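You operate a simulated robot arm through the tools that you are given. There is no shell and no other tool.

You are at the controls of a simulated two-armed robot. One attempt, no reset.

JOB
Key the drive hub: slide it home, lock it, drive the key in.
Fine: tap the hub key down with the hub mallet and rest the mallet; then free the hub lever and slide the hub back; fingers stay from under the mallet. Where these are worked on the way, their far stop is far enough and under half their travel is too little: drive hub, hub lever.
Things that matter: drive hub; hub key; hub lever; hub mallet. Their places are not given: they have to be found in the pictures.

The check looks at the end state, three seconds after you hand in, the way a careful person would. Anything else that was tipped, shoved, dropped, spilled or broken makes it a failure.

ROBOT AND FRAMES
Two 7-joint arms with two-finger parallel grippers on one trunk that stands fixed in place. Base frame: the origin is at the foot of the trunk, x ahead of it, y to its left, z up. Lengths are in m, angles in degrees, forces in N, time in s.
The left shoulder is at [0.05, 0.209, 1.096], the right one opposite. With the tool pointing down near the work surface each hand reaches from about 0.28 to 0.92 m from the base axis, measured 20 degrees to its own side. Payload 4.4 kg a hand.
The tool frame of a hand sits at the grasp point between the pads (the TCP): z along the fingers, y along the line on which they close. The tips reach 0.023 m beyond it. The gripper opens to 0.094 m. The fingers are 0.038 m wide and 0.01 m thick; the gripper's body (0.054 by 0.096 m) begins 0.039 m behind the TCP.
Orientation is that of the tool frame in the base frame, as [roll, pitch, yaw] about the fixed x, y, z axes, in that order (R = Rz(yaw) Ry(pitch) Rx(roll)). With the fingers straight down and closing along the base's y, the tool's x points along the base's -x, its y along +y and its z along -z.

CONTROLS
- The arms move only by the tool servo_tool. It takes "left_series", "right_series" or both (then of equal length, played together; a hand with none holds still); each is a list of rows, each a list of 7 numbers: the turn, a rotation vector about the tool's x, y, z in degrees, then the shift along the tool's x, y, z in m, then the gripper command, from -1 (fully open) to 1 (shut), values between in proportion. In form: [[ax, ay, az, dx, dy, dz, grip], ...]. A call has 1 to 20 rows; each row is the pose to reach, as a shift and turn from the pose commanded when the call began, along the tool's axes at that moment. A row lasts 0.2 s, in which the tool goes at most 0.05 m and 8.6 degrees; a call with a longer step from one row to the next is refused whole, and so is a gripper value outside its range. Where a pose cannot be reached the arm comes as near as it can. A force on the tool above 40 N (or 10 N above the force at the start of the call, whichever is more), or a blocked arm, ends the call early, and 0.2 s more pass. Each finger travels about 0.108 m/s and halts on what it meets, pressing with about 39 N; the grip force reading is that of the motor and also rises with nothing between the fingers. The clock runs only during rows and for 0.2 s after the last one: add rows that repeat a pose to give the fingers time. It gives the time, the measured TCP pose, the force on the tool (base axes), the opening and the grip force at its end, in the units of the frame above (readings bear some noise), with the torque about the TCP (base axes, N m) and any sound that the robot's microphone picked up.
- Cameras (640 x 400 px; columns grow to the right, rows downward): "scene" is now at [0.137, 0.0427, 1.295]; the picture's right is [0.54, -0.84, 0.00], its down [-0.25, -0.16, -0.95] and it looks along [0.80, 0.51, -0.30] (base axes); focal length 300 px, centre (320, 200). "left" rides on the left gripper at [0.086, -0.016, -0.075] in its tool frame; the picture's right is [0.18, 0.98, 0.00], its down [-0.58, 0.11, -0.81] and it looks along [-0.79, 0.15, 0.59] (tool axes); focal length 243 px, centre (320, 200). "right" rides on the right gripper at [0.086, 0.016, -0.074] in its tool frame; the picture's right is [-0.18, 0.98, 0.00], its down [-0.58, -0.11, -0.81] and it looks along [-0.79, -0.15, 0.59] (tool axes); focal length 243 px, centre (320, 200).
- capture(camera): a new picture of that camera. It takes no simulated time.
- slide_trunk(by): slides the trunk up (or, below 0, down) by that many m; the arms and the scene camera ride with it, the base frame stays. It gives what a move gives, with no picture.
- pan_tilt(pan, tilt): turns the head with the scene camera to pan (to the left, within 80 degrees either way) and tilt (down, from -29 to 69), counted from straight ahead of the robot. It gives what a move gives.
- point_at(camera, pixels): for up to 12 pixels [column, row] of the newest picture of that camera ("zoom" is the newest enlarged one), the place [x, y, z] in the base frame of the surface seen there, good to about 0.002 m, but the place of the scene camera against the robot may be out by one fixed shift of up to 0.018 m in any direction. It takes no simulated time.
- zoom(camera, box): a new picture of the part [left, top, right, bottom] of that camera's present view, enlarged. It takes no simulated time.
- sign_off(): hands the job in; it is judged then, once.

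Leave the grippers open and the arms clear of the work at the hand-in unless told otherwise.

The tools are called as name(argument=value, ...) on one line, values as JSON. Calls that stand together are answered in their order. servo_tool: Moves the arms, as the interface text tells. Its arguments: {"type":"object","properties":{"left_series":{"type":"array","items":{"type":"array","items":{"type":"number"}}},"right_series":{"type":"array","items":{"type":"array","items":{"type":"number"}}}},"required":[]} The other tools are called the same way: slide_trunk (by) slides the trunk up or down; pan_tilt (pan, tilt) turns the head that bears the scene camera; capture (camera) takes a picture; point_at (camera, pixels) gives the place of the surface under pixels of a picture; zoom (camera, box) takes an enlarged picture of a part of a camera's view; sign_off () hands the job in.

At the start:

```text
t: 0.0
left_ee_pos: [0.4002, 0.4393, 1.2104]
left_ee_rot: [179.9, 0.0, 180.0]
left_force: [0.6, 0.5, 0.0]
left_wrist_torque: [0.01, 0.03, -0.06]
left_width: 0.094
left_grip_force: 0.2
right_ee_pos: [0.5049, 0.079, 1.2421]
right_ee_rot: [-180.0, 0.0, 180.0]
right_force: [-1.2, -0.5, -0.5]
right_wrist_torque: [0.01, 0.01, 0.02]
right_width: 0.0942
right_grip_force: 0.0
trunk travel left (down, up): [-0.175, 0.388]
head pan, tilt: [32.6, 17.5]
```

scene: 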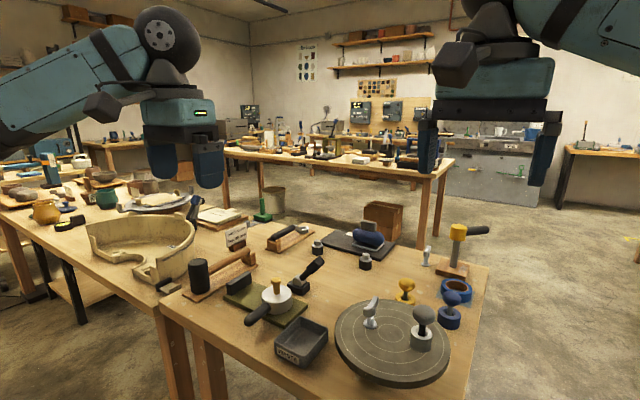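
right: 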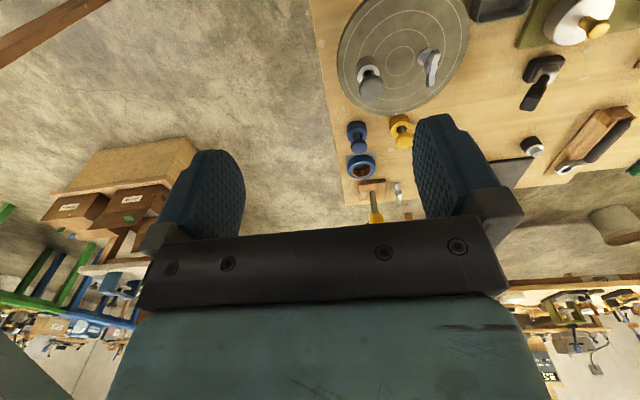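
left: 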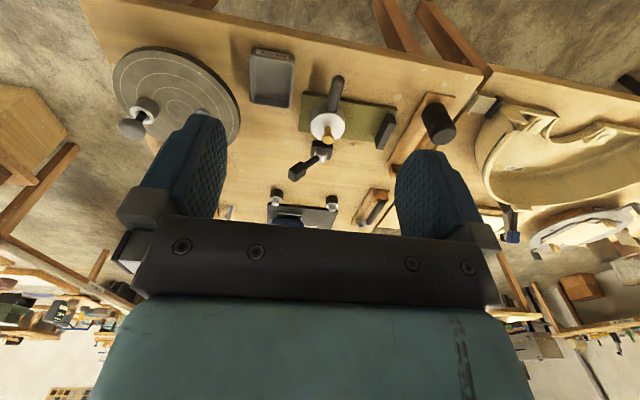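

I see a bench with several objects: a green plate with a white hub around (275,295), a mallet-like dark head at (200,275), and other things. I'll enlarge the part of the scene with the bench to tell them apart.

zoom(camera="scene", box=[160, 210, 340, 370])

zoom(camera="scene", box=[300, 200, 500, 390])

zoom(camera="left", box=[220, 30, 480, 230])

```text
2.50 times, centred on (250, 290) of scene
```

zoom: 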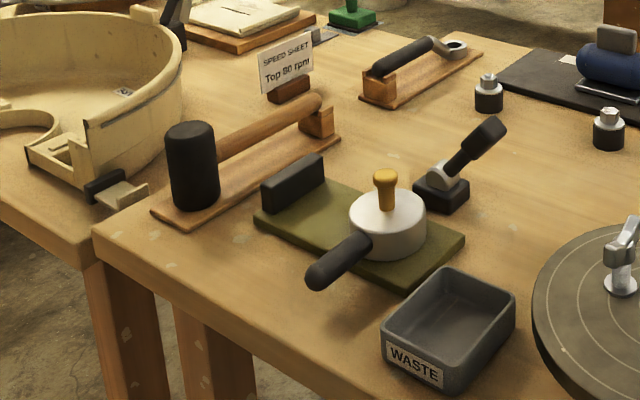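

```text
2.11 times, centred on (400, 295) of scene
```

zoom: 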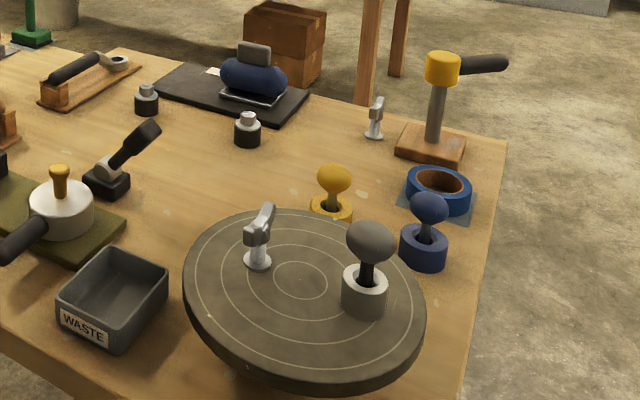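

```text
2.00 times, centred on (350, 130) of left
```

zoom: 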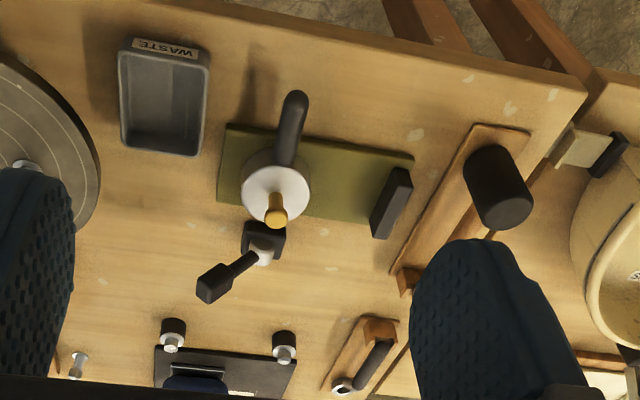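

The white hub with a gold key sits on an olive plate with a stop block at its left end. The lever stands behind it and the black-headed mallet lies on a wooden rest. I'll read some positions from the left wrist camera's enlarged picture.

point_at(camera="zoom", pixels=[[276, 212], [262, 180], [300, 100], [280, 160], [400, 175], [225, 150], [405, 155], [312, 218], [265, 240], [213, 285], [495, 170], [512, 215]])

pan_tilt(pan=40, tilt=40)

capture(camera="scene")

```text
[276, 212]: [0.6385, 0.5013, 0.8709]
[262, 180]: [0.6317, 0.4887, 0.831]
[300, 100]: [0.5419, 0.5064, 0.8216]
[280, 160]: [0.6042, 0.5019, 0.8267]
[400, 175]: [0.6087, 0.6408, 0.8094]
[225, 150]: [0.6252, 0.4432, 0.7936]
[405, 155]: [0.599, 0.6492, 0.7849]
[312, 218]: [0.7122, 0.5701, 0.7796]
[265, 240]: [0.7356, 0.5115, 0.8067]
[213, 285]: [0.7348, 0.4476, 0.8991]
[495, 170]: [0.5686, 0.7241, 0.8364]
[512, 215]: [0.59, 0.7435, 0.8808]
```

```text
t: 0.9
left_ee_pos: [0.3993, 0.4404, 1.2108]
left_ee_rot: [180.0, 0.0, 180.0]
left_force: [-0.9, -0.4, -0.2]
left_wrist_torque: [0.03, -0.01, 0.03]
left_width: 0.0938
left_grip_force: 0.1
right_ee_pos: [0.5054, 0.078, 1.2418]
right_ee_rot: [179.9, 0.0, 180.0]
right_force: [0.5, 0.0, 0.5]
right_wrist_torque: [0.01, 0.0, 0.01]
right_width: 0.094
right_grip_force: 0.1
trunk travel left (down, up): [-0.175, 0.388]
head pan, tilt: [40.0, 40.0]
```

```text
taken
```

scene: 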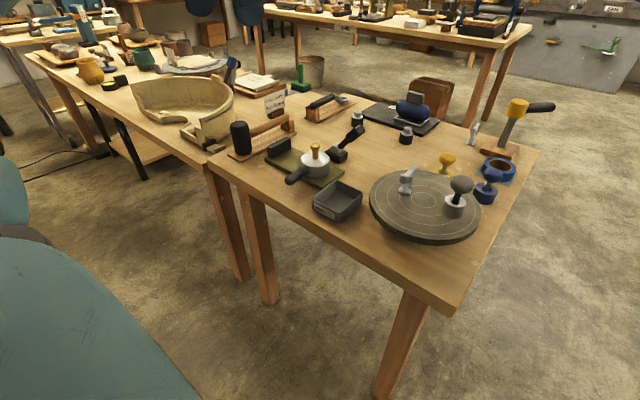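

The head now looks down on the bench. I'll enlarge the hub area (220–370, 110–230) for detail.

zoom(camera="scene", box=[220, 110, 380, 210])

point_at(camera="zoom", pixels=[[380, 153], [380, 190], [300, 280], [430, 280], [180, 195], [500, 265], [240, 240], [475, 175], [555, 85], [85, 110], [200, 90], [290, 60]])

```text
4.00 times, centred on (300, 160) of scene
```

zoom: 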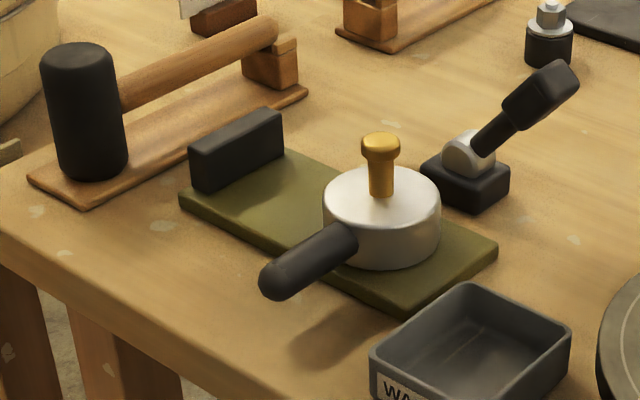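

```text
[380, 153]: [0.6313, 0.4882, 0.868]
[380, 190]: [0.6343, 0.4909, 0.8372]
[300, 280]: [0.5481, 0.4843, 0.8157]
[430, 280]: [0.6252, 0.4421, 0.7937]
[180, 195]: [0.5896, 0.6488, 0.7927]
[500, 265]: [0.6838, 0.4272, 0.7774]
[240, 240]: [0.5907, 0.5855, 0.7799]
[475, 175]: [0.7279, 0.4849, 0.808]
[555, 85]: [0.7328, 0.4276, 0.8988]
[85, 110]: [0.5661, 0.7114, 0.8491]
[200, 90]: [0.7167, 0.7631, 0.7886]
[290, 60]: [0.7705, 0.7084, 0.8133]
```

The points from the scene camera and the wrist camera differ by about 1–2 cm, as warned, so I'll trust the wrist camera. I'll lower the left hand towards the hub, keeping it high, for a closer look.

servo_tool(left_series=[[0, 0, 0, -0.015, 0.01, 0.04, -1], [0, 0, 0, -0.03, 0.02, 0.08, -1], [0, 0, 0, -0.045, 0.03, 0.12, -1], [0, 0, 0, -0.06, 0.04, 0.15, -1], [0, 0, 0, -0.06, 0.04, 0.15, -1]])

capture(camera="left")

```text
t: 2.1
left_ee_pos: [0.4599, 0.4804, 1.0585]
left_ee_rot: [180.0, 0.1, 180.0]
left_force: [0.0, 0.1, 0.2]
left_wrist_torque: [-0.01, 0.01, -0.01]
left_width: 0.0939
left_grip_force: 0.1
right_ee_pos: [0.5047, 0.0775, 1.2426]
right_ee_rot: [-179.9, 0.1, 180.0]
right_force: [-0.6, -0.2, 1.1]
right_wrist_torque: [0.02, 0.0, 0.03]
right_width: 0.0939
right_grip_force: 0.1
trunk travel left (down, up): [-0.175, 0.388]
head pan, tilt: [40.0, 40.0]
```

```text
taken
```

left: 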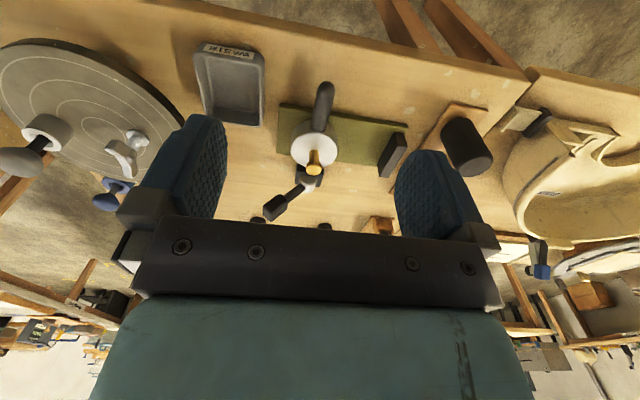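

The hub is now between the fingers, about (310,145). I'll enlarge it.

zoom(camera="left", box=[225, 70, 425, 220])

```text
2.67 times, centred on (325, 145) of left
```

zoom: 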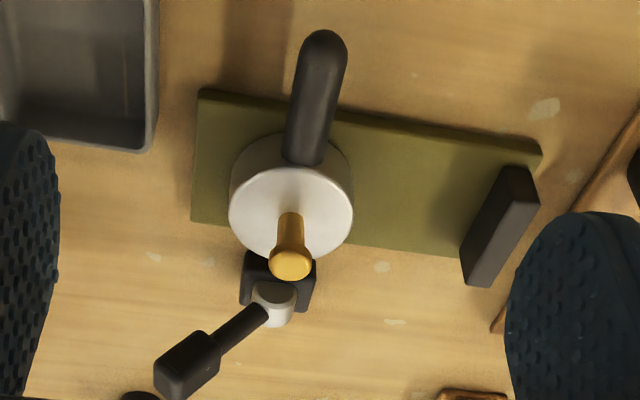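

point_at(camera="zoom", pixels=[[205, 92], [193, 218], [538, 148], [455, 253], [290, 265], [290, 190], [320, 45], [303, 150], [345, 210], [235, 210], [270, 290], [190, 370]])

point_at(camera="left", pixels=[[461, 128], [482, 165], [466, 148], [384, 174], [404, 135], [395, 150], [322, 92], [303, 178], [299, 190], [285, 195], [275, 207], [330, 172]])

```text
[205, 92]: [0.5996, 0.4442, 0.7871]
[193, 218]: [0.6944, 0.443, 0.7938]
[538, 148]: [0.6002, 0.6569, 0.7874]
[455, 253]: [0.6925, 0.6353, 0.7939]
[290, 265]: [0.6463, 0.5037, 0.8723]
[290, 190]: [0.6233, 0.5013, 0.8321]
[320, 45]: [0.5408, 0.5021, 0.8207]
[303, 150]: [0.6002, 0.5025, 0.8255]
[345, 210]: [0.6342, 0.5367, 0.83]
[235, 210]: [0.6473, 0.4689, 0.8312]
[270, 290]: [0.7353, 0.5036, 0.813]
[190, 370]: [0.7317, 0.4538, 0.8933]
```

```text
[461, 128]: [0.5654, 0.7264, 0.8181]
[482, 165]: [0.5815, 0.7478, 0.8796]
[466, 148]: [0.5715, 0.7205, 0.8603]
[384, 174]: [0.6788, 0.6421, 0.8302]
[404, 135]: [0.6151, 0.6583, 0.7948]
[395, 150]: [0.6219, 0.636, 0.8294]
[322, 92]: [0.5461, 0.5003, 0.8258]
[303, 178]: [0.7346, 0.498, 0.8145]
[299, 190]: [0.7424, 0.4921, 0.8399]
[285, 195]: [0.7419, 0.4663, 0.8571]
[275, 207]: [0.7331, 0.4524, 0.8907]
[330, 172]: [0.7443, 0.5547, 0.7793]
```

The plate lies square to the base axes: x 0.60–0.694, y 0.443–0.657, top z 0.794. The hub centre is near (0.645, 0.503), the stop near y 0.63 and the lever pivot near (0.74, 0.50). Next I'll move the left hand sideways to see the mallet and its rest.

servo_tool(left_series=[[0, 0, 0, 0, 0.045, 0, -1], [0, 0, 0, 0, 0.09, 0, -1], [0, 0, 0, 0, 0.13, 0, -1], [0, 0, 0, 0, 0.17, 0, -1], [0, 0, 0, 0, 0.17, 0, -1]])

capture(camera="left")

zoom(camera="left", box=[215, 70, 415, 220])

```text
t: 3.3
left_ee_pos: [0.4571, 0.6513, 1.0576]
left_ee_rot: [180.0, -0.1, -179.9]
left_force: [0.2, -0.1, -0.7]
left_wrist_torque: [0.01, -0.03, 0.0]
left_width: 0.0939
left_grip_force: 0.1
right_ee_pos: [0.5047, 0.0791, 1.2411]
right_ee_rot: [180.0, 0.0, -180.0]
right_force: [-0.7, -0.5, -0.2]
right_wrist_torque: [0.03, -0.01, 0.05]
right_width: 0.094
right_grip_force: 0.0
trunk travel left (down, up): [-0.175, 0.388]
head pan, tilt: [40.0, 40.0]
```

```text
taken
```

left: 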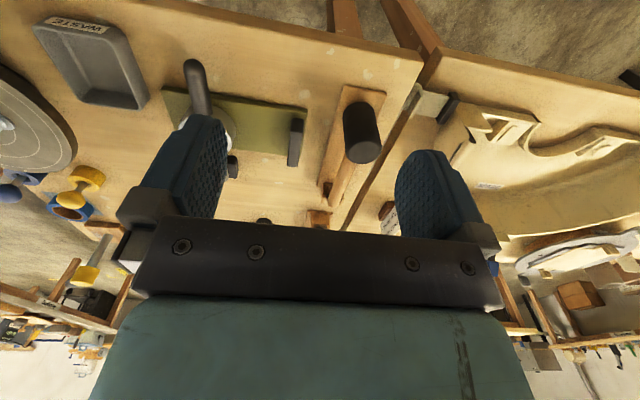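

```text
2.67 times, centred on (315, 145) of left
```

zoom: 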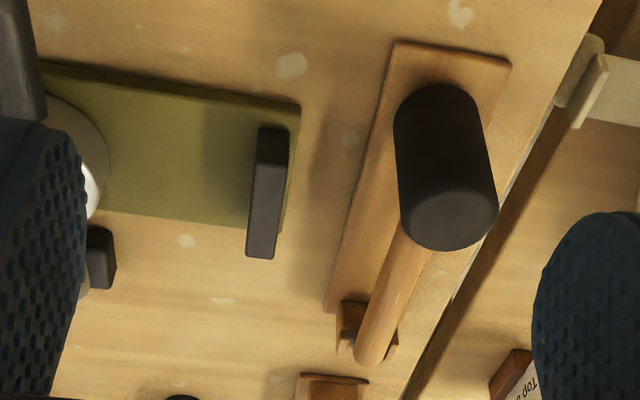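

point_at(camera="zoom", pixels=[[450, 220], [402, 205], [496, 205], [440, 92], [400, 270], [385, 310], [370, 355], [425, 245], [350, 310], [396, 42], [510, 62], [335, 300]])

point_at(camera="zoom", pixels=[[268, 135], [262, 250], [250, 200], [285, 180], [345, 345], [390, 350], [355, 330], [412, 258], [378, 275], [425, 262], [398, 350], [320, 385]])

```text
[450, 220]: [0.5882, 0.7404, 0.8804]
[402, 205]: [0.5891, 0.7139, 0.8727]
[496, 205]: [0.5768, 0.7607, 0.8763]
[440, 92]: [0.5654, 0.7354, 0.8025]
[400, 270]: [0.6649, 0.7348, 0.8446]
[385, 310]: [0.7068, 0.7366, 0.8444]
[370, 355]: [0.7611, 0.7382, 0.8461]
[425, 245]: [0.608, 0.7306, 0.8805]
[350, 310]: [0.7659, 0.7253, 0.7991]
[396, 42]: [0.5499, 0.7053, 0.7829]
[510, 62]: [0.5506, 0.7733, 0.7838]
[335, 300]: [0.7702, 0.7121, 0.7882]
```

```text
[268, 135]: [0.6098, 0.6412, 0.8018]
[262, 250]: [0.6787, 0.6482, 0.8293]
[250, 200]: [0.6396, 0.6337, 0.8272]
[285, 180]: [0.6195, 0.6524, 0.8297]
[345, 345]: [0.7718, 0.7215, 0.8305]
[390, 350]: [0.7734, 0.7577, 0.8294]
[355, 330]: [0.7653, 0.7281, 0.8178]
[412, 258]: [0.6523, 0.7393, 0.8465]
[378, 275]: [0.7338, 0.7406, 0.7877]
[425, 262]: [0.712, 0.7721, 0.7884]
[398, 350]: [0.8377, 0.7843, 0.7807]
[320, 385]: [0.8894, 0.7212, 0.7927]
```

The mallet head is centred near (0.592, 0.738), radius about 0.0245 and z 0.785–0.88. Its handle runs along +x at y 0.738 into a notched block at x≈0.77. Before grasping the hub handle I'll check where the waste bin's near edges are.

point_at(camera="left", pixels=[[148, 98], [118, 28], [40, 30], [85, 97], [140, 80], [192, 64], [200, 100], [205, 110], [192, 85]])

servo_tool(left_series=[[0, 0, 0, -0.02, -0.04, 0.0, -0.28], [0, 0, 0, -0.04, -0.08, 0.0, -0.28], [0, 0, 0, -0.07, -0.11, 0.02, -0.28], [0, 0, 0, -0.09, -0.14, 0.05, -0.28], [0, 0, 0, -0.106, -0.149, 0.09, -0.28], [0, 0, 0, -0.106, -0.149, 0.09, -0.28]])

capture(camera="left")

capture(camera="scene")

```text
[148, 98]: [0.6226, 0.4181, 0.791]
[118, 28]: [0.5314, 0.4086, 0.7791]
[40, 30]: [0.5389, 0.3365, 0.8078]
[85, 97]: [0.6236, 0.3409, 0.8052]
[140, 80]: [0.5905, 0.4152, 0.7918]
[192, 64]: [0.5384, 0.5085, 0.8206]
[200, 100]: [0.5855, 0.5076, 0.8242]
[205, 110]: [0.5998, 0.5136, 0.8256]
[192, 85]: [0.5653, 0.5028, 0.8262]
```

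```text
t: 4.7
left_ee_pos: [0.5646, 0.5009, 0.9704]
left_ee_rot: [179.9, -0.1, 179.9]
left_force: [0.1, 0.3, -0.1]
left_wrist_torque: [-0.02, 0.0, -0.01]
left_width: 0.0602
left_grip_force: 0.0
right_ee_pos: [0.5048, 0.0788, 1.2425]
right_ee_rot: [-180.0, 0.0, -180.0]
right_force: [0.1, 0.1, 0.2]
right_wrist_torque: [0.03, 0.0, 0.03]
right_width: 0.0942
right_grip_force: 0.0
trunk travel left (down, up): [-0.175, 0.388]
head pan, tilt: [40.0, 40.0]
```

```text
taken
```

left: 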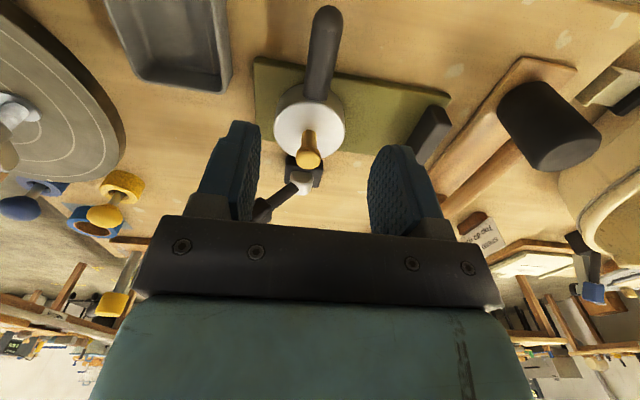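

```text
taken
```

scene: 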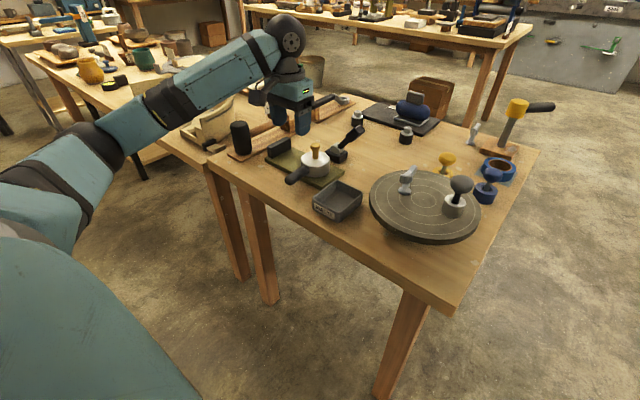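

The hand is above the hub handle, with the opening at 0.060. I'll recheck the handle, hub and key positions in this closer picture before going down.

point_at(camera="left", pixels=[[325, 15], [322, 50], [318, 85], [309, 50], [337, 50], [308, 155], [278, 125], [343, 125], [302, 182], [295, 190], [262, 213], [431, 130]])

zoom(camera="left", box=[240, 0, 460, 220])

```text
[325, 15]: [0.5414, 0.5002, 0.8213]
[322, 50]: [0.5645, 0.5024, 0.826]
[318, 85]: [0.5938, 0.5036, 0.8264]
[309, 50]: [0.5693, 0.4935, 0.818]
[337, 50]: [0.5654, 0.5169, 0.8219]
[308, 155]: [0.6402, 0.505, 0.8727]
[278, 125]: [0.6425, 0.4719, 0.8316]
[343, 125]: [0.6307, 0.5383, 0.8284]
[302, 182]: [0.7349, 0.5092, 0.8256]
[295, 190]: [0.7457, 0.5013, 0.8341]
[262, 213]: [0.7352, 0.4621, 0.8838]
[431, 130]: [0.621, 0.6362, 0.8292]
```

```text
1.82 times, centred on (350, 110) of left
```

zoom: 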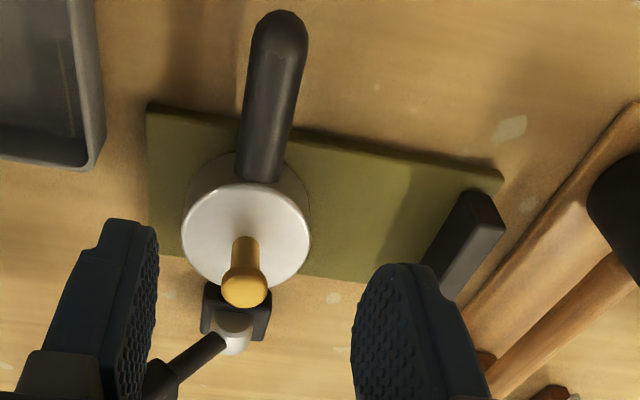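

The handle is centred near y 0.504 with its top at z 0.826. I'll go straight down to z≈0.815 and close on it.

servo_tool(left_series=[[0, 0, 0, 0, 0.003, 0.04, -0.28], [0, 0, 0, 0, 0.003, 0.08, -0.28], [0, 0, 0, 0, 0.003, 0.12, -0.28], [0, 0, 0, 0, 0.003, 0.14, -0.28], [0, 0, 0, 0, 0.003, 0.154, -0.28], [0, 0, 0, 0, 0.003, 0.154, -0.28], [0, 0, 0, 0, 0.003, 0.154, 0.2], [0, 0, 0, 0, 0.003, 0.154, 0.7], [0, 0, 0, 0, 0.003, 0.154, 0.7]])

capture(camera="left")

zoom(camera="scene", box=[220, 80, 380, 200])

```text
t: 6.7
left_ee_pos: [0.5648, 0.5038, 0.8173]
left_ee_rot: [179.9, 0.0, 180.0]
left_force: [-0.1, 5.4, 1.6]
left_wrist_torque: [0.13, 0.15, -0.1]
left_width: 0.0255
left_grip_force: 44.7
right_ee_pos: [0.5045, 0.0789, 1.2422]
right_ee_rot: [179.9, 0.1, 180.0]
right_force: [0.4, -0.5, 0.3]
right_wrist_torque: [0.02, 0.0, 0.01]
right_width: 0.0941
right_grip_force: 0.1
trunk travel left (down, up): [-0.175, 0.388]
head pan, tilt: [40.0, 40.0]
```

```text
taken
```

left: 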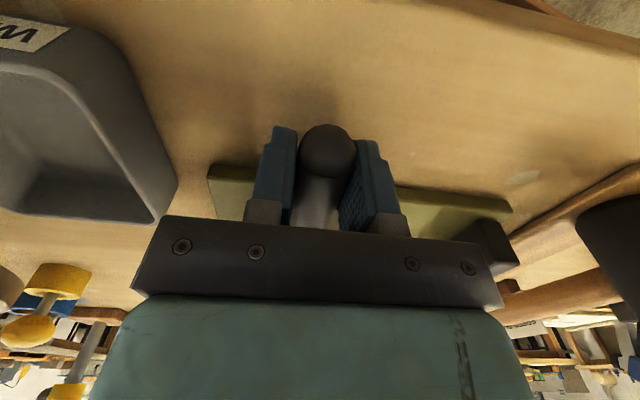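

```text
3.33 times, centred on (300, 140) of scene
```

zoom: 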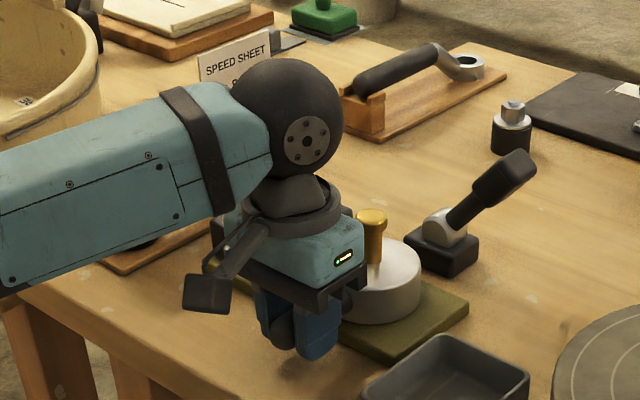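

The handle is gripped at width 0.0255. I'll slide the hub toward the stop (+y) in small steps and watch the force.

servo_tool(left_series=[[0, 0, 0, 0, 0.01, 0, 0.7], [0, 0, 0, 0, 0.02, 0, 0.7], [0, 0, 0, 0, 0.03, 0, 0.7], [0, 0, 0, 0, 0.04, 0, 0.7], [0, 0, 0, 0, 0.05, 0, 0.7], [0, 0, 0, 0, 0.06, 0, 0.7]])

zoom(camera="scene", box=[220, 80, 380, 200])

```text
t: 8.1
left_ee_pos: [0.5652, 0.5638, 0.8173]
left_ee_rot: [180.0, 0.1, -180.0]
left_force: [18.9, -1.4, 5.4]
left_wrist_torque: [-0.18, 0.01, -0.1]
left_width: 0.0253
left_grip_force: 44.9
right_ee_pos: [0.5052, 0.0781, 1.2411]
right_ee_rot: [-179.9, -0.1, 180.0]
right_force: [0.2, -0.1, 0.2]
right_wrist_torque: [0.05, -0.01, -0.02]
right_width: 0.0942
right_grip_force: 0.0
trunk travel left (down, up): [-0.175, 0.388]
head pan, tilt: [40.0, 40.0]
```

```text
3.33 times, centred on (300, 140) of scene
```

zoom: 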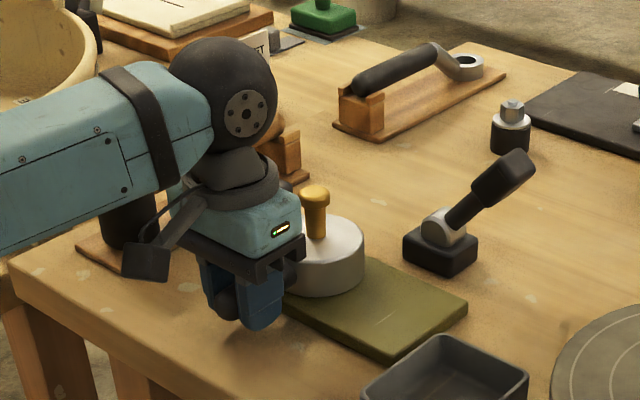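

The hub has moved 0.06 m. A sideways pull of +19 N in x shows that the slide runs slightly toward +x, so I'll ease that way while continuing to the stop.

servo_tool(left_series=[[0, 0, 0, -0.002, 0.0, 0, 0.7], [0, 0, 0, -0.003, 0.006, 0, 0.7], [0, 0, 0, -0.003, 0.012, 0, 0.7], [0, 0, 0, -0.003, 0.018, 0, 0.7], [0, 0, 0, -0.004, 0.024, 0, 0.7], [0, 0, 0, -0.004, 0.03, 0, 0.7]])

zoom(camera="scene", box=[220, 80, 380, 200])

```text
t: 9.5
left_ee_pos: [0.5665, 0.5927, 0.8185]
left_ee_rot: [-180.0, -0.4, 179.9]
left_force: [-16.3, -1.6, 5.4]
left_wrist_torque: [0.04, 0.31, -0.03]
left_width: 0.0256
left_grip_force: 44.9
right_ee_pos: [0.5046, 0.0779, 1.2443]
right_ee_rot: [179.9, 0.1, 179.9]
right_force: [0.7, 0.0, 0.9]
right_wrist_torque: [-0.02, 0.0, -0.02]
right_width: 0.094
right_grip_force: 0.2
trunk travel left (down, up): [-0.175, 0.388]
head pan, tilt: [40.0, 40.0]
stopped in row 6 (left hand): the force on the tool passed its limit at 40 N (the readings are from after the stop); the commanded pose is now the measured one
```

```text
3.33 times, centred on (300, 140) of scene
```

zoom: 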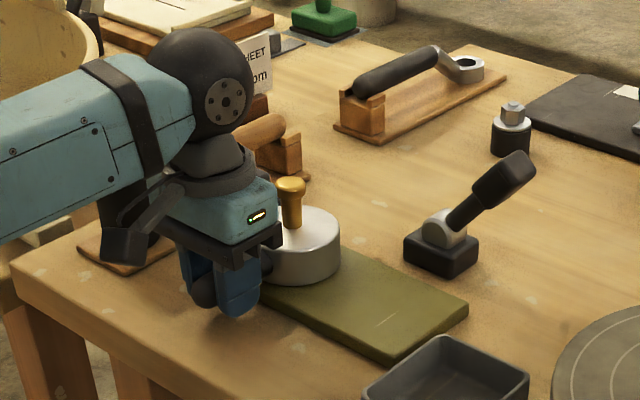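

The force limit tripped at y 0.5927 (0.089 m of travel), so that is probably the stop. I'll ease x back by 1 mm and push gently in +y once more to confirm.

servo_tool(left_series=[[0, 0, 0, 0.0015, 0.0, 0, 0.7], [0, 0, 0, 0.0015, 0.002, 0, 0.7], [0, 0, 0, 0.0015, 0.004, 0, 0.7], [0, 0, 0, 0.0015, 0.006, 0, 0.7]])

```text
t: 10.6
left_ee_pos: [0.5675, 0.5935, 0.8176]
left_ee_rot: [-179.5, -0.1, 179.6]
left_force: [-4.4, -14.4, 10.0]
left_wrist_torque: [-0.49, 0.78, 1.16]
left_width: 0.0256
left_grip_force: 45.5
right_ee_pos: [0.5028, 0.0773, 1.2439]
right_ee_rot: [180.0, 0.2, -179.9]
right_force: [-0.1, 0.2, 0.2]
right_wrist_torque: [0.02, -0.05, -0.01]
right_width: 0.0941
right_grip_force: 0.1
trunk travel left (down, up): [-0.175, 0.388]
head pan, tilt: [40.0, 40.0]
stopped in row 4 (left hand): the force on the tool passed its limit at 42 N (the readings are from after the stop); the commanded pose is now the measured one
```

The hub is hard against its stop. I'll relax the push, open the fingers and lift straight up.

servo_tool(left_series=[[0, 0, 0, 0, -0.001, 0, 0.7], [0, 0, 0, 0, -0.001, 0, 0.2], [0, 0, 0, 0, -0.001, 0, -0.2], [0, 0, 0, 0, -0.001, 0, -0.3], [0, 0, 0, 0, -0.001, 0, -0.3]])

servo_tool(left_series=[[0, 0, 0, 0, 0, -0.04, -0.3], [0, 0, 0, 0, 0, -0.08, -0.3], [0, 0, 0, 0, 0, -0.12, -0.3], [0, 0, 0, 0, 0, -0.16, -0.3], [0, 0, 0, 0, 0, -0.16, -0.3]])

capture(camera="left")

zoom(camera="scene", box=[220, 80, 380, 200])

```text
t: 11.8
left_ee_pos: [0.5688, 0.5945, 0.8134]
left_ee_rot: [-179.6, -0.2, 179.7]
left_force: [0.4, 0.3, 0.4]
left_wrist_torque: [0.0, 0.06, -0.01]
left_width: 0.0614
left_grip_force: 0.1
right_ee_pos: [0.5055, 0.0802, 1.2428]
right_ee_rot: [-179.9, 0.0, -180.0]
right_force: [0.5, -0.6, -0.5]
right_wrist_torque: [0.05, -0.03, 0.01]
right_width: 0.094
right_grip_force: 0.1
trunk travel left (down, up): [-0.175, 0.388]
head pan, tilt: [40.0, 40.0]
```

```text
t: 13.0
left_ee_pos: [0.5674, 0.5972, 0.9722]
left_ee_rot: [-179.7, -0.4, 179.8]
left_force: [0.9, 0.2, 0.4]
left_wrist_torque: [0.01, 0.0, 0.02]
left_width: 0.0612
left_grip_force: 0.0
right_ee_pos: [0.5053, 0.0789, 1.2414]
right_ee_rot: [179.9, -0.1, -179.9]
right_force: [0.2, 0.2, -0.3]
right_wrist_torque: [-0.02, -0.01, 0.01]
right_width: 0.0937
right_grip_force: 0.0
trunk travel left (down, up): [-0.175, 0.388]
head pan, tilt: [40.0, 40.0]
```

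```text
taken
```

left: 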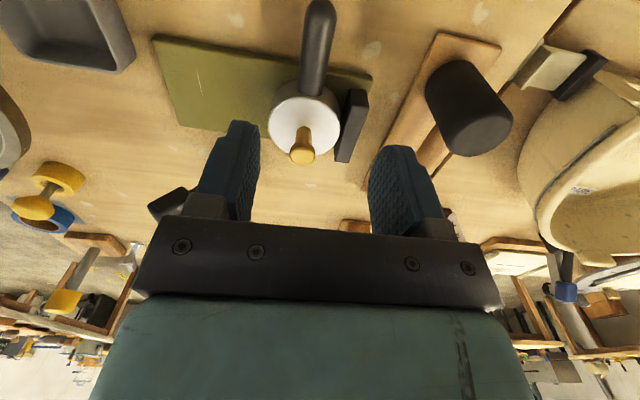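

```text
3.33 times, centred on (300, 140) of scene
```

zoom: 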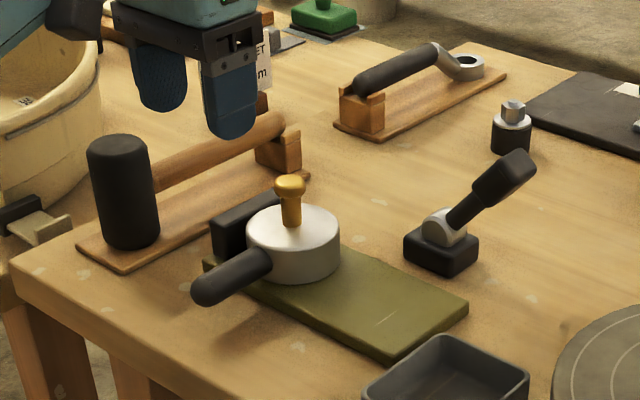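

The hub now touches the stop. I'll read the key and stop positions, then bring the left hand round to look at the lever.

point_at(camera="left", pixels=[[302, 155], [302, 135], [275, 125], [336, 125], [315, 10], [312, 60], [165, 203], [460, 130], [357, 110]])

servo_tool(left_series=[[0, 0, 0, 0, -0.04, -0.03, -0.3], [0, 0, 0, 0, -0.08, -0.05, 0.5], [0, 0, 0, 0, -0.12, -0.05, 1], [0, 0, 0, -0.01, -0.16, -0.05, 1], [0, 0, 0, -0.01, -0.16, -0.05, 1]])

capture(camera="left")

```text
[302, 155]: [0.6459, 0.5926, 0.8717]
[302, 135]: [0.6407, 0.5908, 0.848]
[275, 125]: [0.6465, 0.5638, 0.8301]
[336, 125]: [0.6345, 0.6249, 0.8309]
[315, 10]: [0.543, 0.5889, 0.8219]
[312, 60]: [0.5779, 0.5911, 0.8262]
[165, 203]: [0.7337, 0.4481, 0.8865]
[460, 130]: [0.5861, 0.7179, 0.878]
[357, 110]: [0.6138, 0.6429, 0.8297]
```

```text
t: 14.2
left_ee_pos: [0.5776, 0.4357, 1.0246]
left_ee_rot: [-179.6, -0.3, 179.7]
left_force: [0.1, -0.6, 0.0]
left_wrist_torque: [-0.02, 0.0, 0.0]
left_width: 0.0001
left_grip_force: 38.9
right_ee_pos: [0.505, 0.0796, 1.2422]
right_ee_rot: [179.9, 0.0, 180.0]
right_force: [0.3, 0.1, 0.6]
right_wrist_torque: [0.0, -0.02, 0.0]
right_width: 0.0941
right_grip_force: 0.0
trunk travel left (down, up): [-0.175, 0.388]
head pan, tilt: [40.0, 40.0]
```

```text
taken
```

left: 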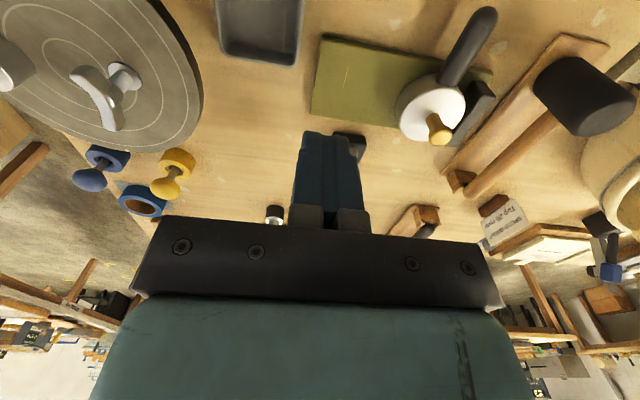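

The closed fingers hide the lever. I'll move the hand further right so that the lever shows beside them.

servo_tool(left_series=[[0, 0, 0, 0.0, -0.04, 0.0, 1], [0, 0, 0, -0.01, -0.07, 0.0, 1], [0, 0, 0, -0.02, -0.09, 0.0, 1], [0, 0, 0, -0.02, -0.09, 0.0, 1]])

capture(camera="left")

zoom(camera="left", box=[330, 90, 470, 230])

```text
t: 15.2
left_ee_pos: [0.5968, 0.3455, 1.0264]
left_ee_rot: [-179.6, -0.1, 179.7]
left_force: [-0.1, 0.7, -0.3]
left_wrist_torque: [-0.03, 0.0, 0.01]
left_width: 0.0001
left_grip_force: 39.2
right_ee_pos: [0.5043, 0.0791, 1.2424]
right_ee_rot: [179.9, -0.1, 180.0]
right_force: [1.0, 0.2, -0.4]
right_wrist_torque: [-0.01, 0.02, 0.0]
right_width: 0.0939
right_grip_force: 0.1
trunk travel left (down, up): [-0.175, 0.388]
head pan, tilt: [40.0, 40.0]
```

```text
taken
```

left: 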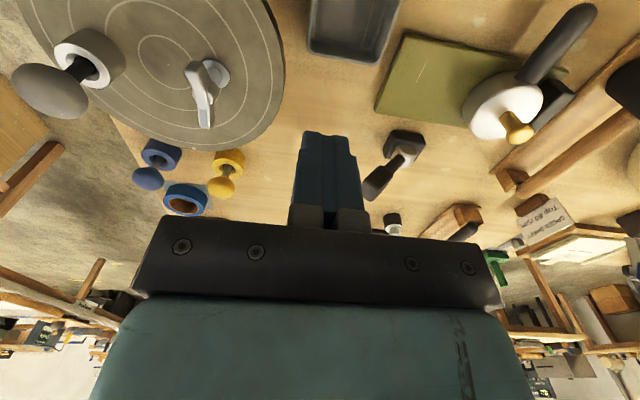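

```text
2.86 times, centred on (400, 160) of left
```

zoom: 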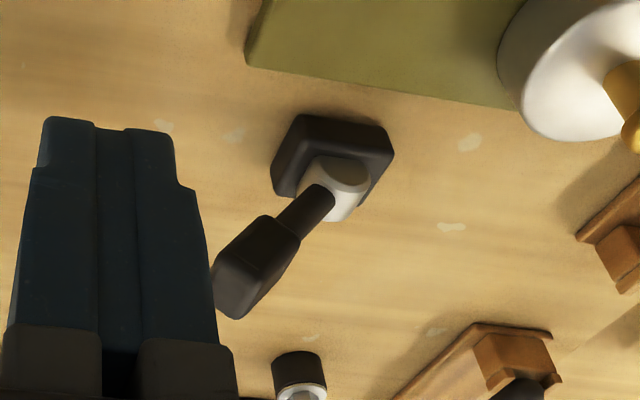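

point_at(camera="zoom", pixels=[[305, 120], [390, 145], [280, 185], [355, 195], [345, 170], [320, 175], [318, 205], [298, 220], [285, 230], [240, 290], [225, 270], [265, 265]])

point_at(camera="zoom", pixels=[[262, 220], [235, 315], [215, 290], [255, 240], [298, 240], [330, 210], [300, 190], [360, 170], [340, 210], [280, 220]])

```text
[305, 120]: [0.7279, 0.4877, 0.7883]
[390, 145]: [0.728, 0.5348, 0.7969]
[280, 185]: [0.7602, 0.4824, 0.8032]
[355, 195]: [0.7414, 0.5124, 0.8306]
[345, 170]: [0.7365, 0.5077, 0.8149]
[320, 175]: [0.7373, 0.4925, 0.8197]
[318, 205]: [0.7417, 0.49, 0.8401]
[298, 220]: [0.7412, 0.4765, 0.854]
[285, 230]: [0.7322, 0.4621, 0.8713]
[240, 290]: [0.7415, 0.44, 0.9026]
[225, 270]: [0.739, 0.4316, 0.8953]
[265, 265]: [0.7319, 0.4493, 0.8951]
```

```text
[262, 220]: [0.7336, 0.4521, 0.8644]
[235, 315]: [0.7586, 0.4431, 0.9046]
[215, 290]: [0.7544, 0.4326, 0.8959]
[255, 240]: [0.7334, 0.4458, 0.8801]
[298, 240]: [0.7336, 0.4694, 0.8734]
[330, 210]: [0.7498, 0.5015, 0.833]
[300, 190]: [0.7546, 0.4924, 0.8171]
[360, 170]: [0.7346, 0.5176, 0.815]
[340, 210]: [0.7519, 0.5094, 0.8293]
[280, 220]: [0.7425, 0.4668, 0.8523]
```

The lever lies in the y–z plane and leans right by about 41°. Its boss is near (0.746, 0.507, 0.822) and its knob end near y 0.435, z 0.90. I'll take the closed fingers to the right of the knob at (0.746, 0.40) and lower them to z 0.90.

servo_tool(left_series=[[0, 0, 0, -0.04, 0.01, 0.0, 1], [0, 0, 0, -0.08, 0.03, 0.0, 1], [0, 0, 0, -0.12, 0.045, 0.0, 1], [0, 0, 0, -0.149, 0.05, 0.03, 1], [0, 0, 0, -0.149, 0.05, 0.07, 1], [0, 0, 0, -0.149, 0.05, 0.11, 1], [0, 0, 0, -0.149, 0.05, 0.126, 1], [0, 0, 0, -0.149, 0.05, 0.126, 1]])

capture(camera="left")

zoom(camera="scene", box=[260, 60, 420, 180])

```text
t: 17.0
left_ee_pos: [0.7463, 0.3919, 0.8986]
left_ee_rot: [-179.6, -0.2, 179.7]
left_force: [0.0, -0.2, 0.2]
left_wrist_torque: [0.03, 0.0, -0.01]
left_width: 0.0
left_grip_force: 39.1
right_ee_pos: [0.5054, 0.0786, 1.2417]
right_ee_rot: [180.0, 0.1, 179.9]
right_force: [-0.1, 0.6, 0.5]
right_wrist_torque: [-0.04, 0.02, -0.01]
right_width: 0.0941
right_grip_force: 0.0
trunk travel left (down, up): [-0.175, 0.388]
head pan, tilt: [40.0, 40.0]
```

```text
taken
```

left: 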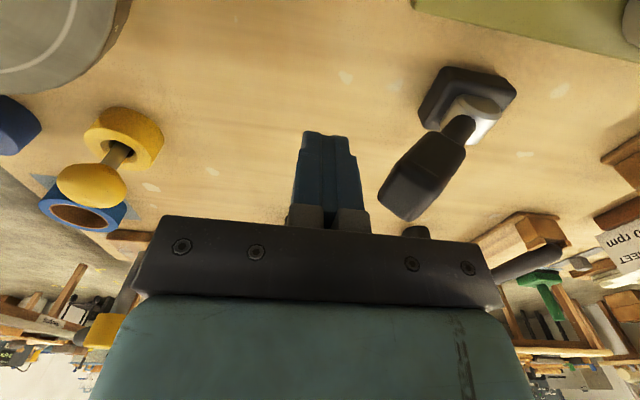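

```text
3.33 times, centred on (340, 120) of scene
```

zoom: 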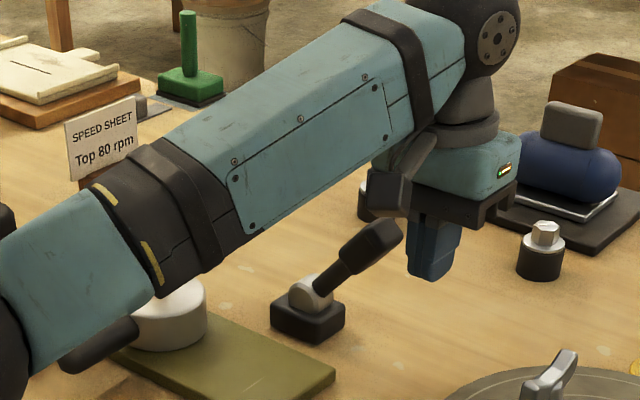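

The closed fingers are right of the knob at the correct height. I'll push left (+y) in small steps to bring the lever toward upright.

servo_tool(left_series=[[0, 0, 0, 0, 0.012, 0, 1], [0, 0, 0, 0, 0.024, 0, 1], [0, 0, 0, 0, 0.034, 0, 1], [0, 0, 0, 0, 0.044, -0.002, 1], [0, 0, 0, 0, 0.054, -0.004, 1], [0, 0, 0, 0, 0.064, -0.006, 1], [0, 0, 0, 0, 0.074, -0.007, 1], [0, 0, 0, 0, 0.084, -0.008, 1]])

capture(camera="left")

zoom(camera="scene", box=[260, 60, 420, 180])

```text
t: 18.1
left_ee_pos: [0.7477, 0.4338, 0.9098]
left_ee_rot: [-179.5, 0.6, 179.2]
left_force: [-2.6, -11.1, 15.7]
left_wrist_torque: [0.17, -0.04, 0.0]
left_width: 0.0
left_grip_force: 38.4
right_ee_pos: [0.5028, 0.0779, 1.2435]
right_ee_rot: [-180.0, 0.1, -180.0]
right_force: [-0.5, 0.8, 0.4]
right_wrist_torque: [-0.04, -0.01, 0.03]
right_width: 0.094
right_grip_force: 0.1
trunk travel left (down, up): [-0.175, 0.388]
head pan, tilt: [40.0, 40.0]
stopped in row 5 (left hand): the force on the tool passed its limit at 42 N (the readings are from after the stop); the commanded pose is now the measured one
```

```text
taken
```

left: 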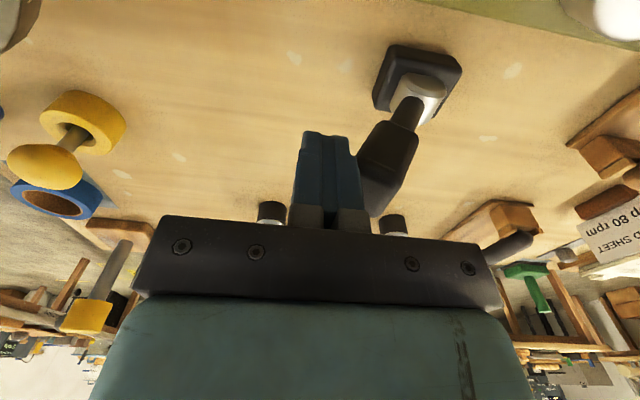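

```text
3.33 times, centred on (340, 120) of scene
```

zoom: 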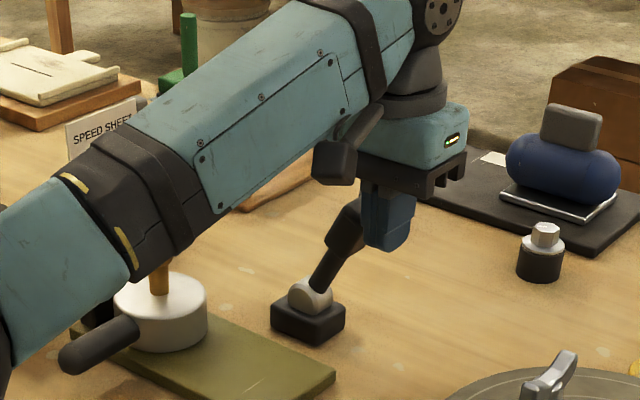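

The lever has moved part way. The upward force of +16 N suggests that its tip touched the gripper's palm. I'll back off, raise the hand by 2 cm so that only the fingertips bear on the knob, and push again.

servo_tool(left_series=[[0, 0, 0, 0, -0.01, 0, 1], [0, 0, 0, 0, -0.012, -0.012, 1], [0, 0, 0, 0, -0.012, -0.02, 1], [0, 0, 0, 0, -0.004, -0.02, 1], [0, 0, 0, 0, 0.004, -0.02, 1], [0, 0, 0, 0, 0.012, -0.021, 1], [0, 0, 0, 0, 0.02, -0.022, 1], [0, 0, 0, 0, 0.028, -0.022, 1]])

capture(camera="left")

zoom(camera="scene", box=[260, 60, 420, 180])

```text
t: 19.9
left_ee_pos: [0.7467, 0.4666, 0.9266]
left_ee_rot: [-179.5, 0.3, 179.4]
left_force: [0.4, -0.9, -0.4]
left_wrist_torque: [0.0, 0.01, -0.03]
left_width: 0.0
left_grip_force: 38.5
right_ee_pos: [0.5043, 0.0768, 1.2417]
right_ee_rot: [179.8, 0.0, 180.0]
right_force: [0.4, 0.1, -0.6]
right_wrist_torque: [0.03, -0.03, -0.01]
right_width: 0.0943
right_grip_force: 0.0
trunk travel left (down, up): [-0.175, 0.388]
head pan, tilt: [40.0, 40.0]
```

```text
taken
```

left: 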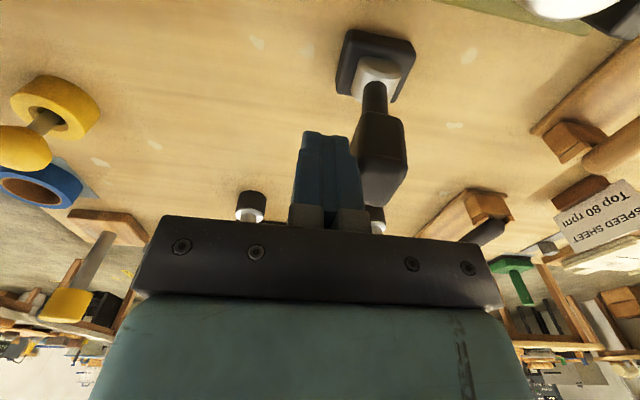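

```text
3.33 times, centred on (340, 120) of scene
```

zoom: 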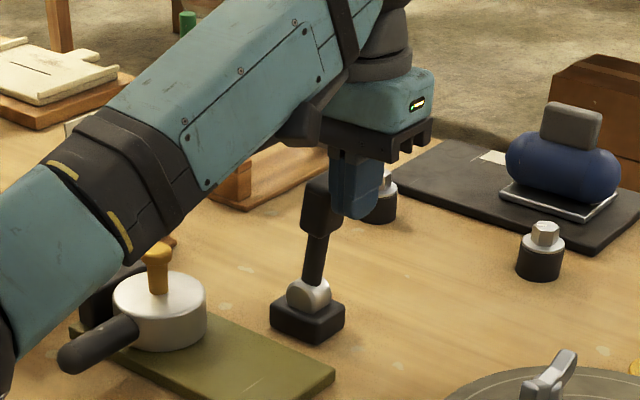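

The lever now moves with little force and is nearly upright. I'll continue the push over the top, lowering gradually to follow its arc.

servo_tool(left_series=[[0, 0, 0, 0, 0.01, 0.0, 1], [0, 0, 0, 0, 0.02, 0.0, 1], [0, 0, 0, 0, 0.03, 0.002, 1], [0, 0, 0, 0, 0.04, 0.006, 1], [0, 0, 0, 0, 0.048, 0.01, 1], [0, 0, 0, 0, 0.055, 0.014, 1]])

capture(camera="left")

zoom(camera="scene", box=[260, 60, 420, 180])

```text
t: 21.3
left_ee_pos: [0.7484, 0.5215, 0.9133]
left_ee_rot: [-179.4, 0.4, 179.5]
left_force: [-1.0, -0.7, 0.0]
left_wrist_torque: [-0.02, 0.0, 0.02]
left_width: 0.0001
left_grip_force: 39.1
right_ee_pos: [0.5052, 0.0793, 1.2423]
right_ee_rot: [-180.0, -0.1, 180.0]
right_force: [0.9, 0.3, -0.2]
right_wrist_torque: [0.0, 0.02, 0.01]
right_width: 0.094
right_grip_force: 0.1
trunk travel left (down, up): [-0.175, 0.388]
head pan, tilt: [40.0, 40.0]
```

```text
taken
```

left: 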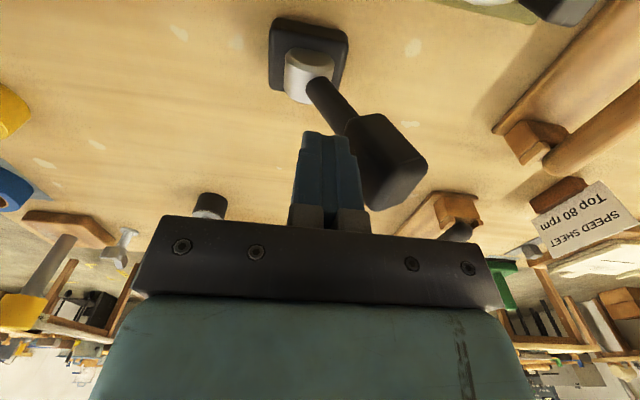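

```text
3.33 times, centred on (340, 120) of scene
```

zoom: 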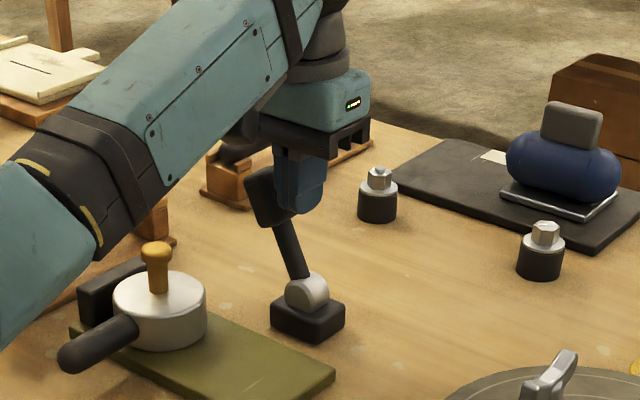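

The lever has gone past upright and leans left. I'll keep following its arc downward and to the left until it meets its stop.

servo_tool(left_series=[[0, 0, 0, 0, 0.006, 0.005, 1], [0, 0, 0, 0, 0.012, 0.01, 1], [0, 0, 0, 0, 0.018, 0.015, 1], [0, 0, 0, 0, 0.024, 0.02, 1], [0, 0, 0, 0, 0.03, 0.025, 1]])

capture(camera="left")

zoom(camera="scene", box=[260, 60, 420, 180])

```text
t: 22.4
left_ee_pos: [0.7508, 0.5381, 0.8973]
left_ee_rot: [-179.1, 0.6, 178.7]
left_force: [-6.2, -19.0, 12.0]
left_wrist_torque: [-0.34, 0.19, 0.09]
left_width: 0.0
left_grip_force: 38.7
right_ee_pos: [0.5025, 0.0781, 1.2429]
right_ee_rot: [179.9, 0.0, -180.0]
right_force: [0.3, 0.9, 0.6]
right_wrist_torque: [-0.03, -0.04, 0.04]
right_width: 0.0937
right_grip_force: 0.0
trunk travel left (down, up): [-0.175, 0.388]
head pan, tilt: [40.0, 40.0]
stopped in row 5 (left hand): the force on the tool passed its limit at 44 N (the readings are from after the stop); the commanded pose is now the measured one
```

```text
taken
```

left: 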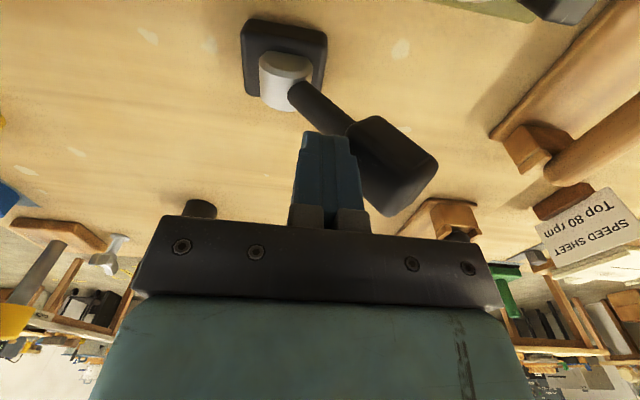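

```text
3.33 times, centred on (340, 120) of scene
```

zoom: 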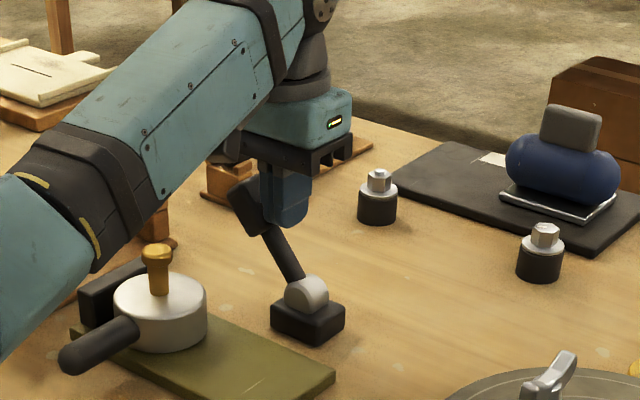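

The lever is held hard at its left stop: the reaction (−19 y, +12 z) is square to the lever. I'll back away right and up, then look at it.

servo_tool(left_series=[[0, 0, 0, 0, -0.01, -0.005, 1], [0, 0, 0, 0, -0.015, -0.04, 1], [0, 0, 0, 0, -0.02, -0.08, 1], [0, 0, 0, 0.04, -0.02, -0.12, 1], [0, 0, 0, 0.08, -0.02, -0.15, 0.5], [0, 0, 0, 0.12, -0.02, -0.16, -0.2], [0, 0, 0, 0.16, 0.0, -0.16, -0.6], [0, 0, 0, 0.18, 0.02, -0.16, -0.6]])

capture(camera="left")

zoom(camera="scene", box=[220, 80, 380, 200])

```text
refused: row 4 steps farther than a row can; nothing moved
```

```text
taken
```

left: 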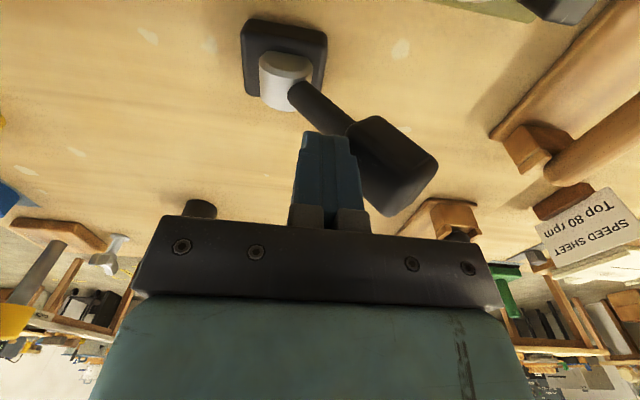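

```text
3.33 times, centred on (300, 140) of scene
```

zoom: 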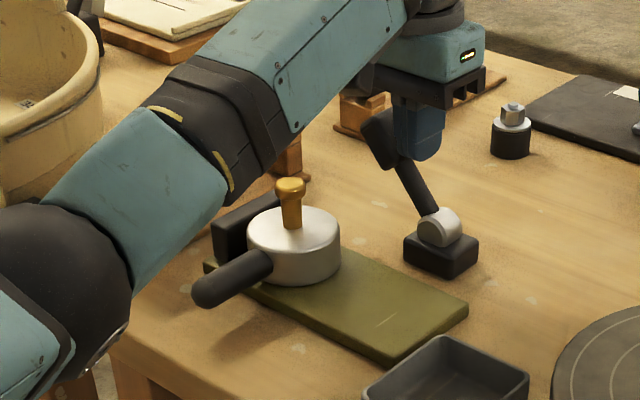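

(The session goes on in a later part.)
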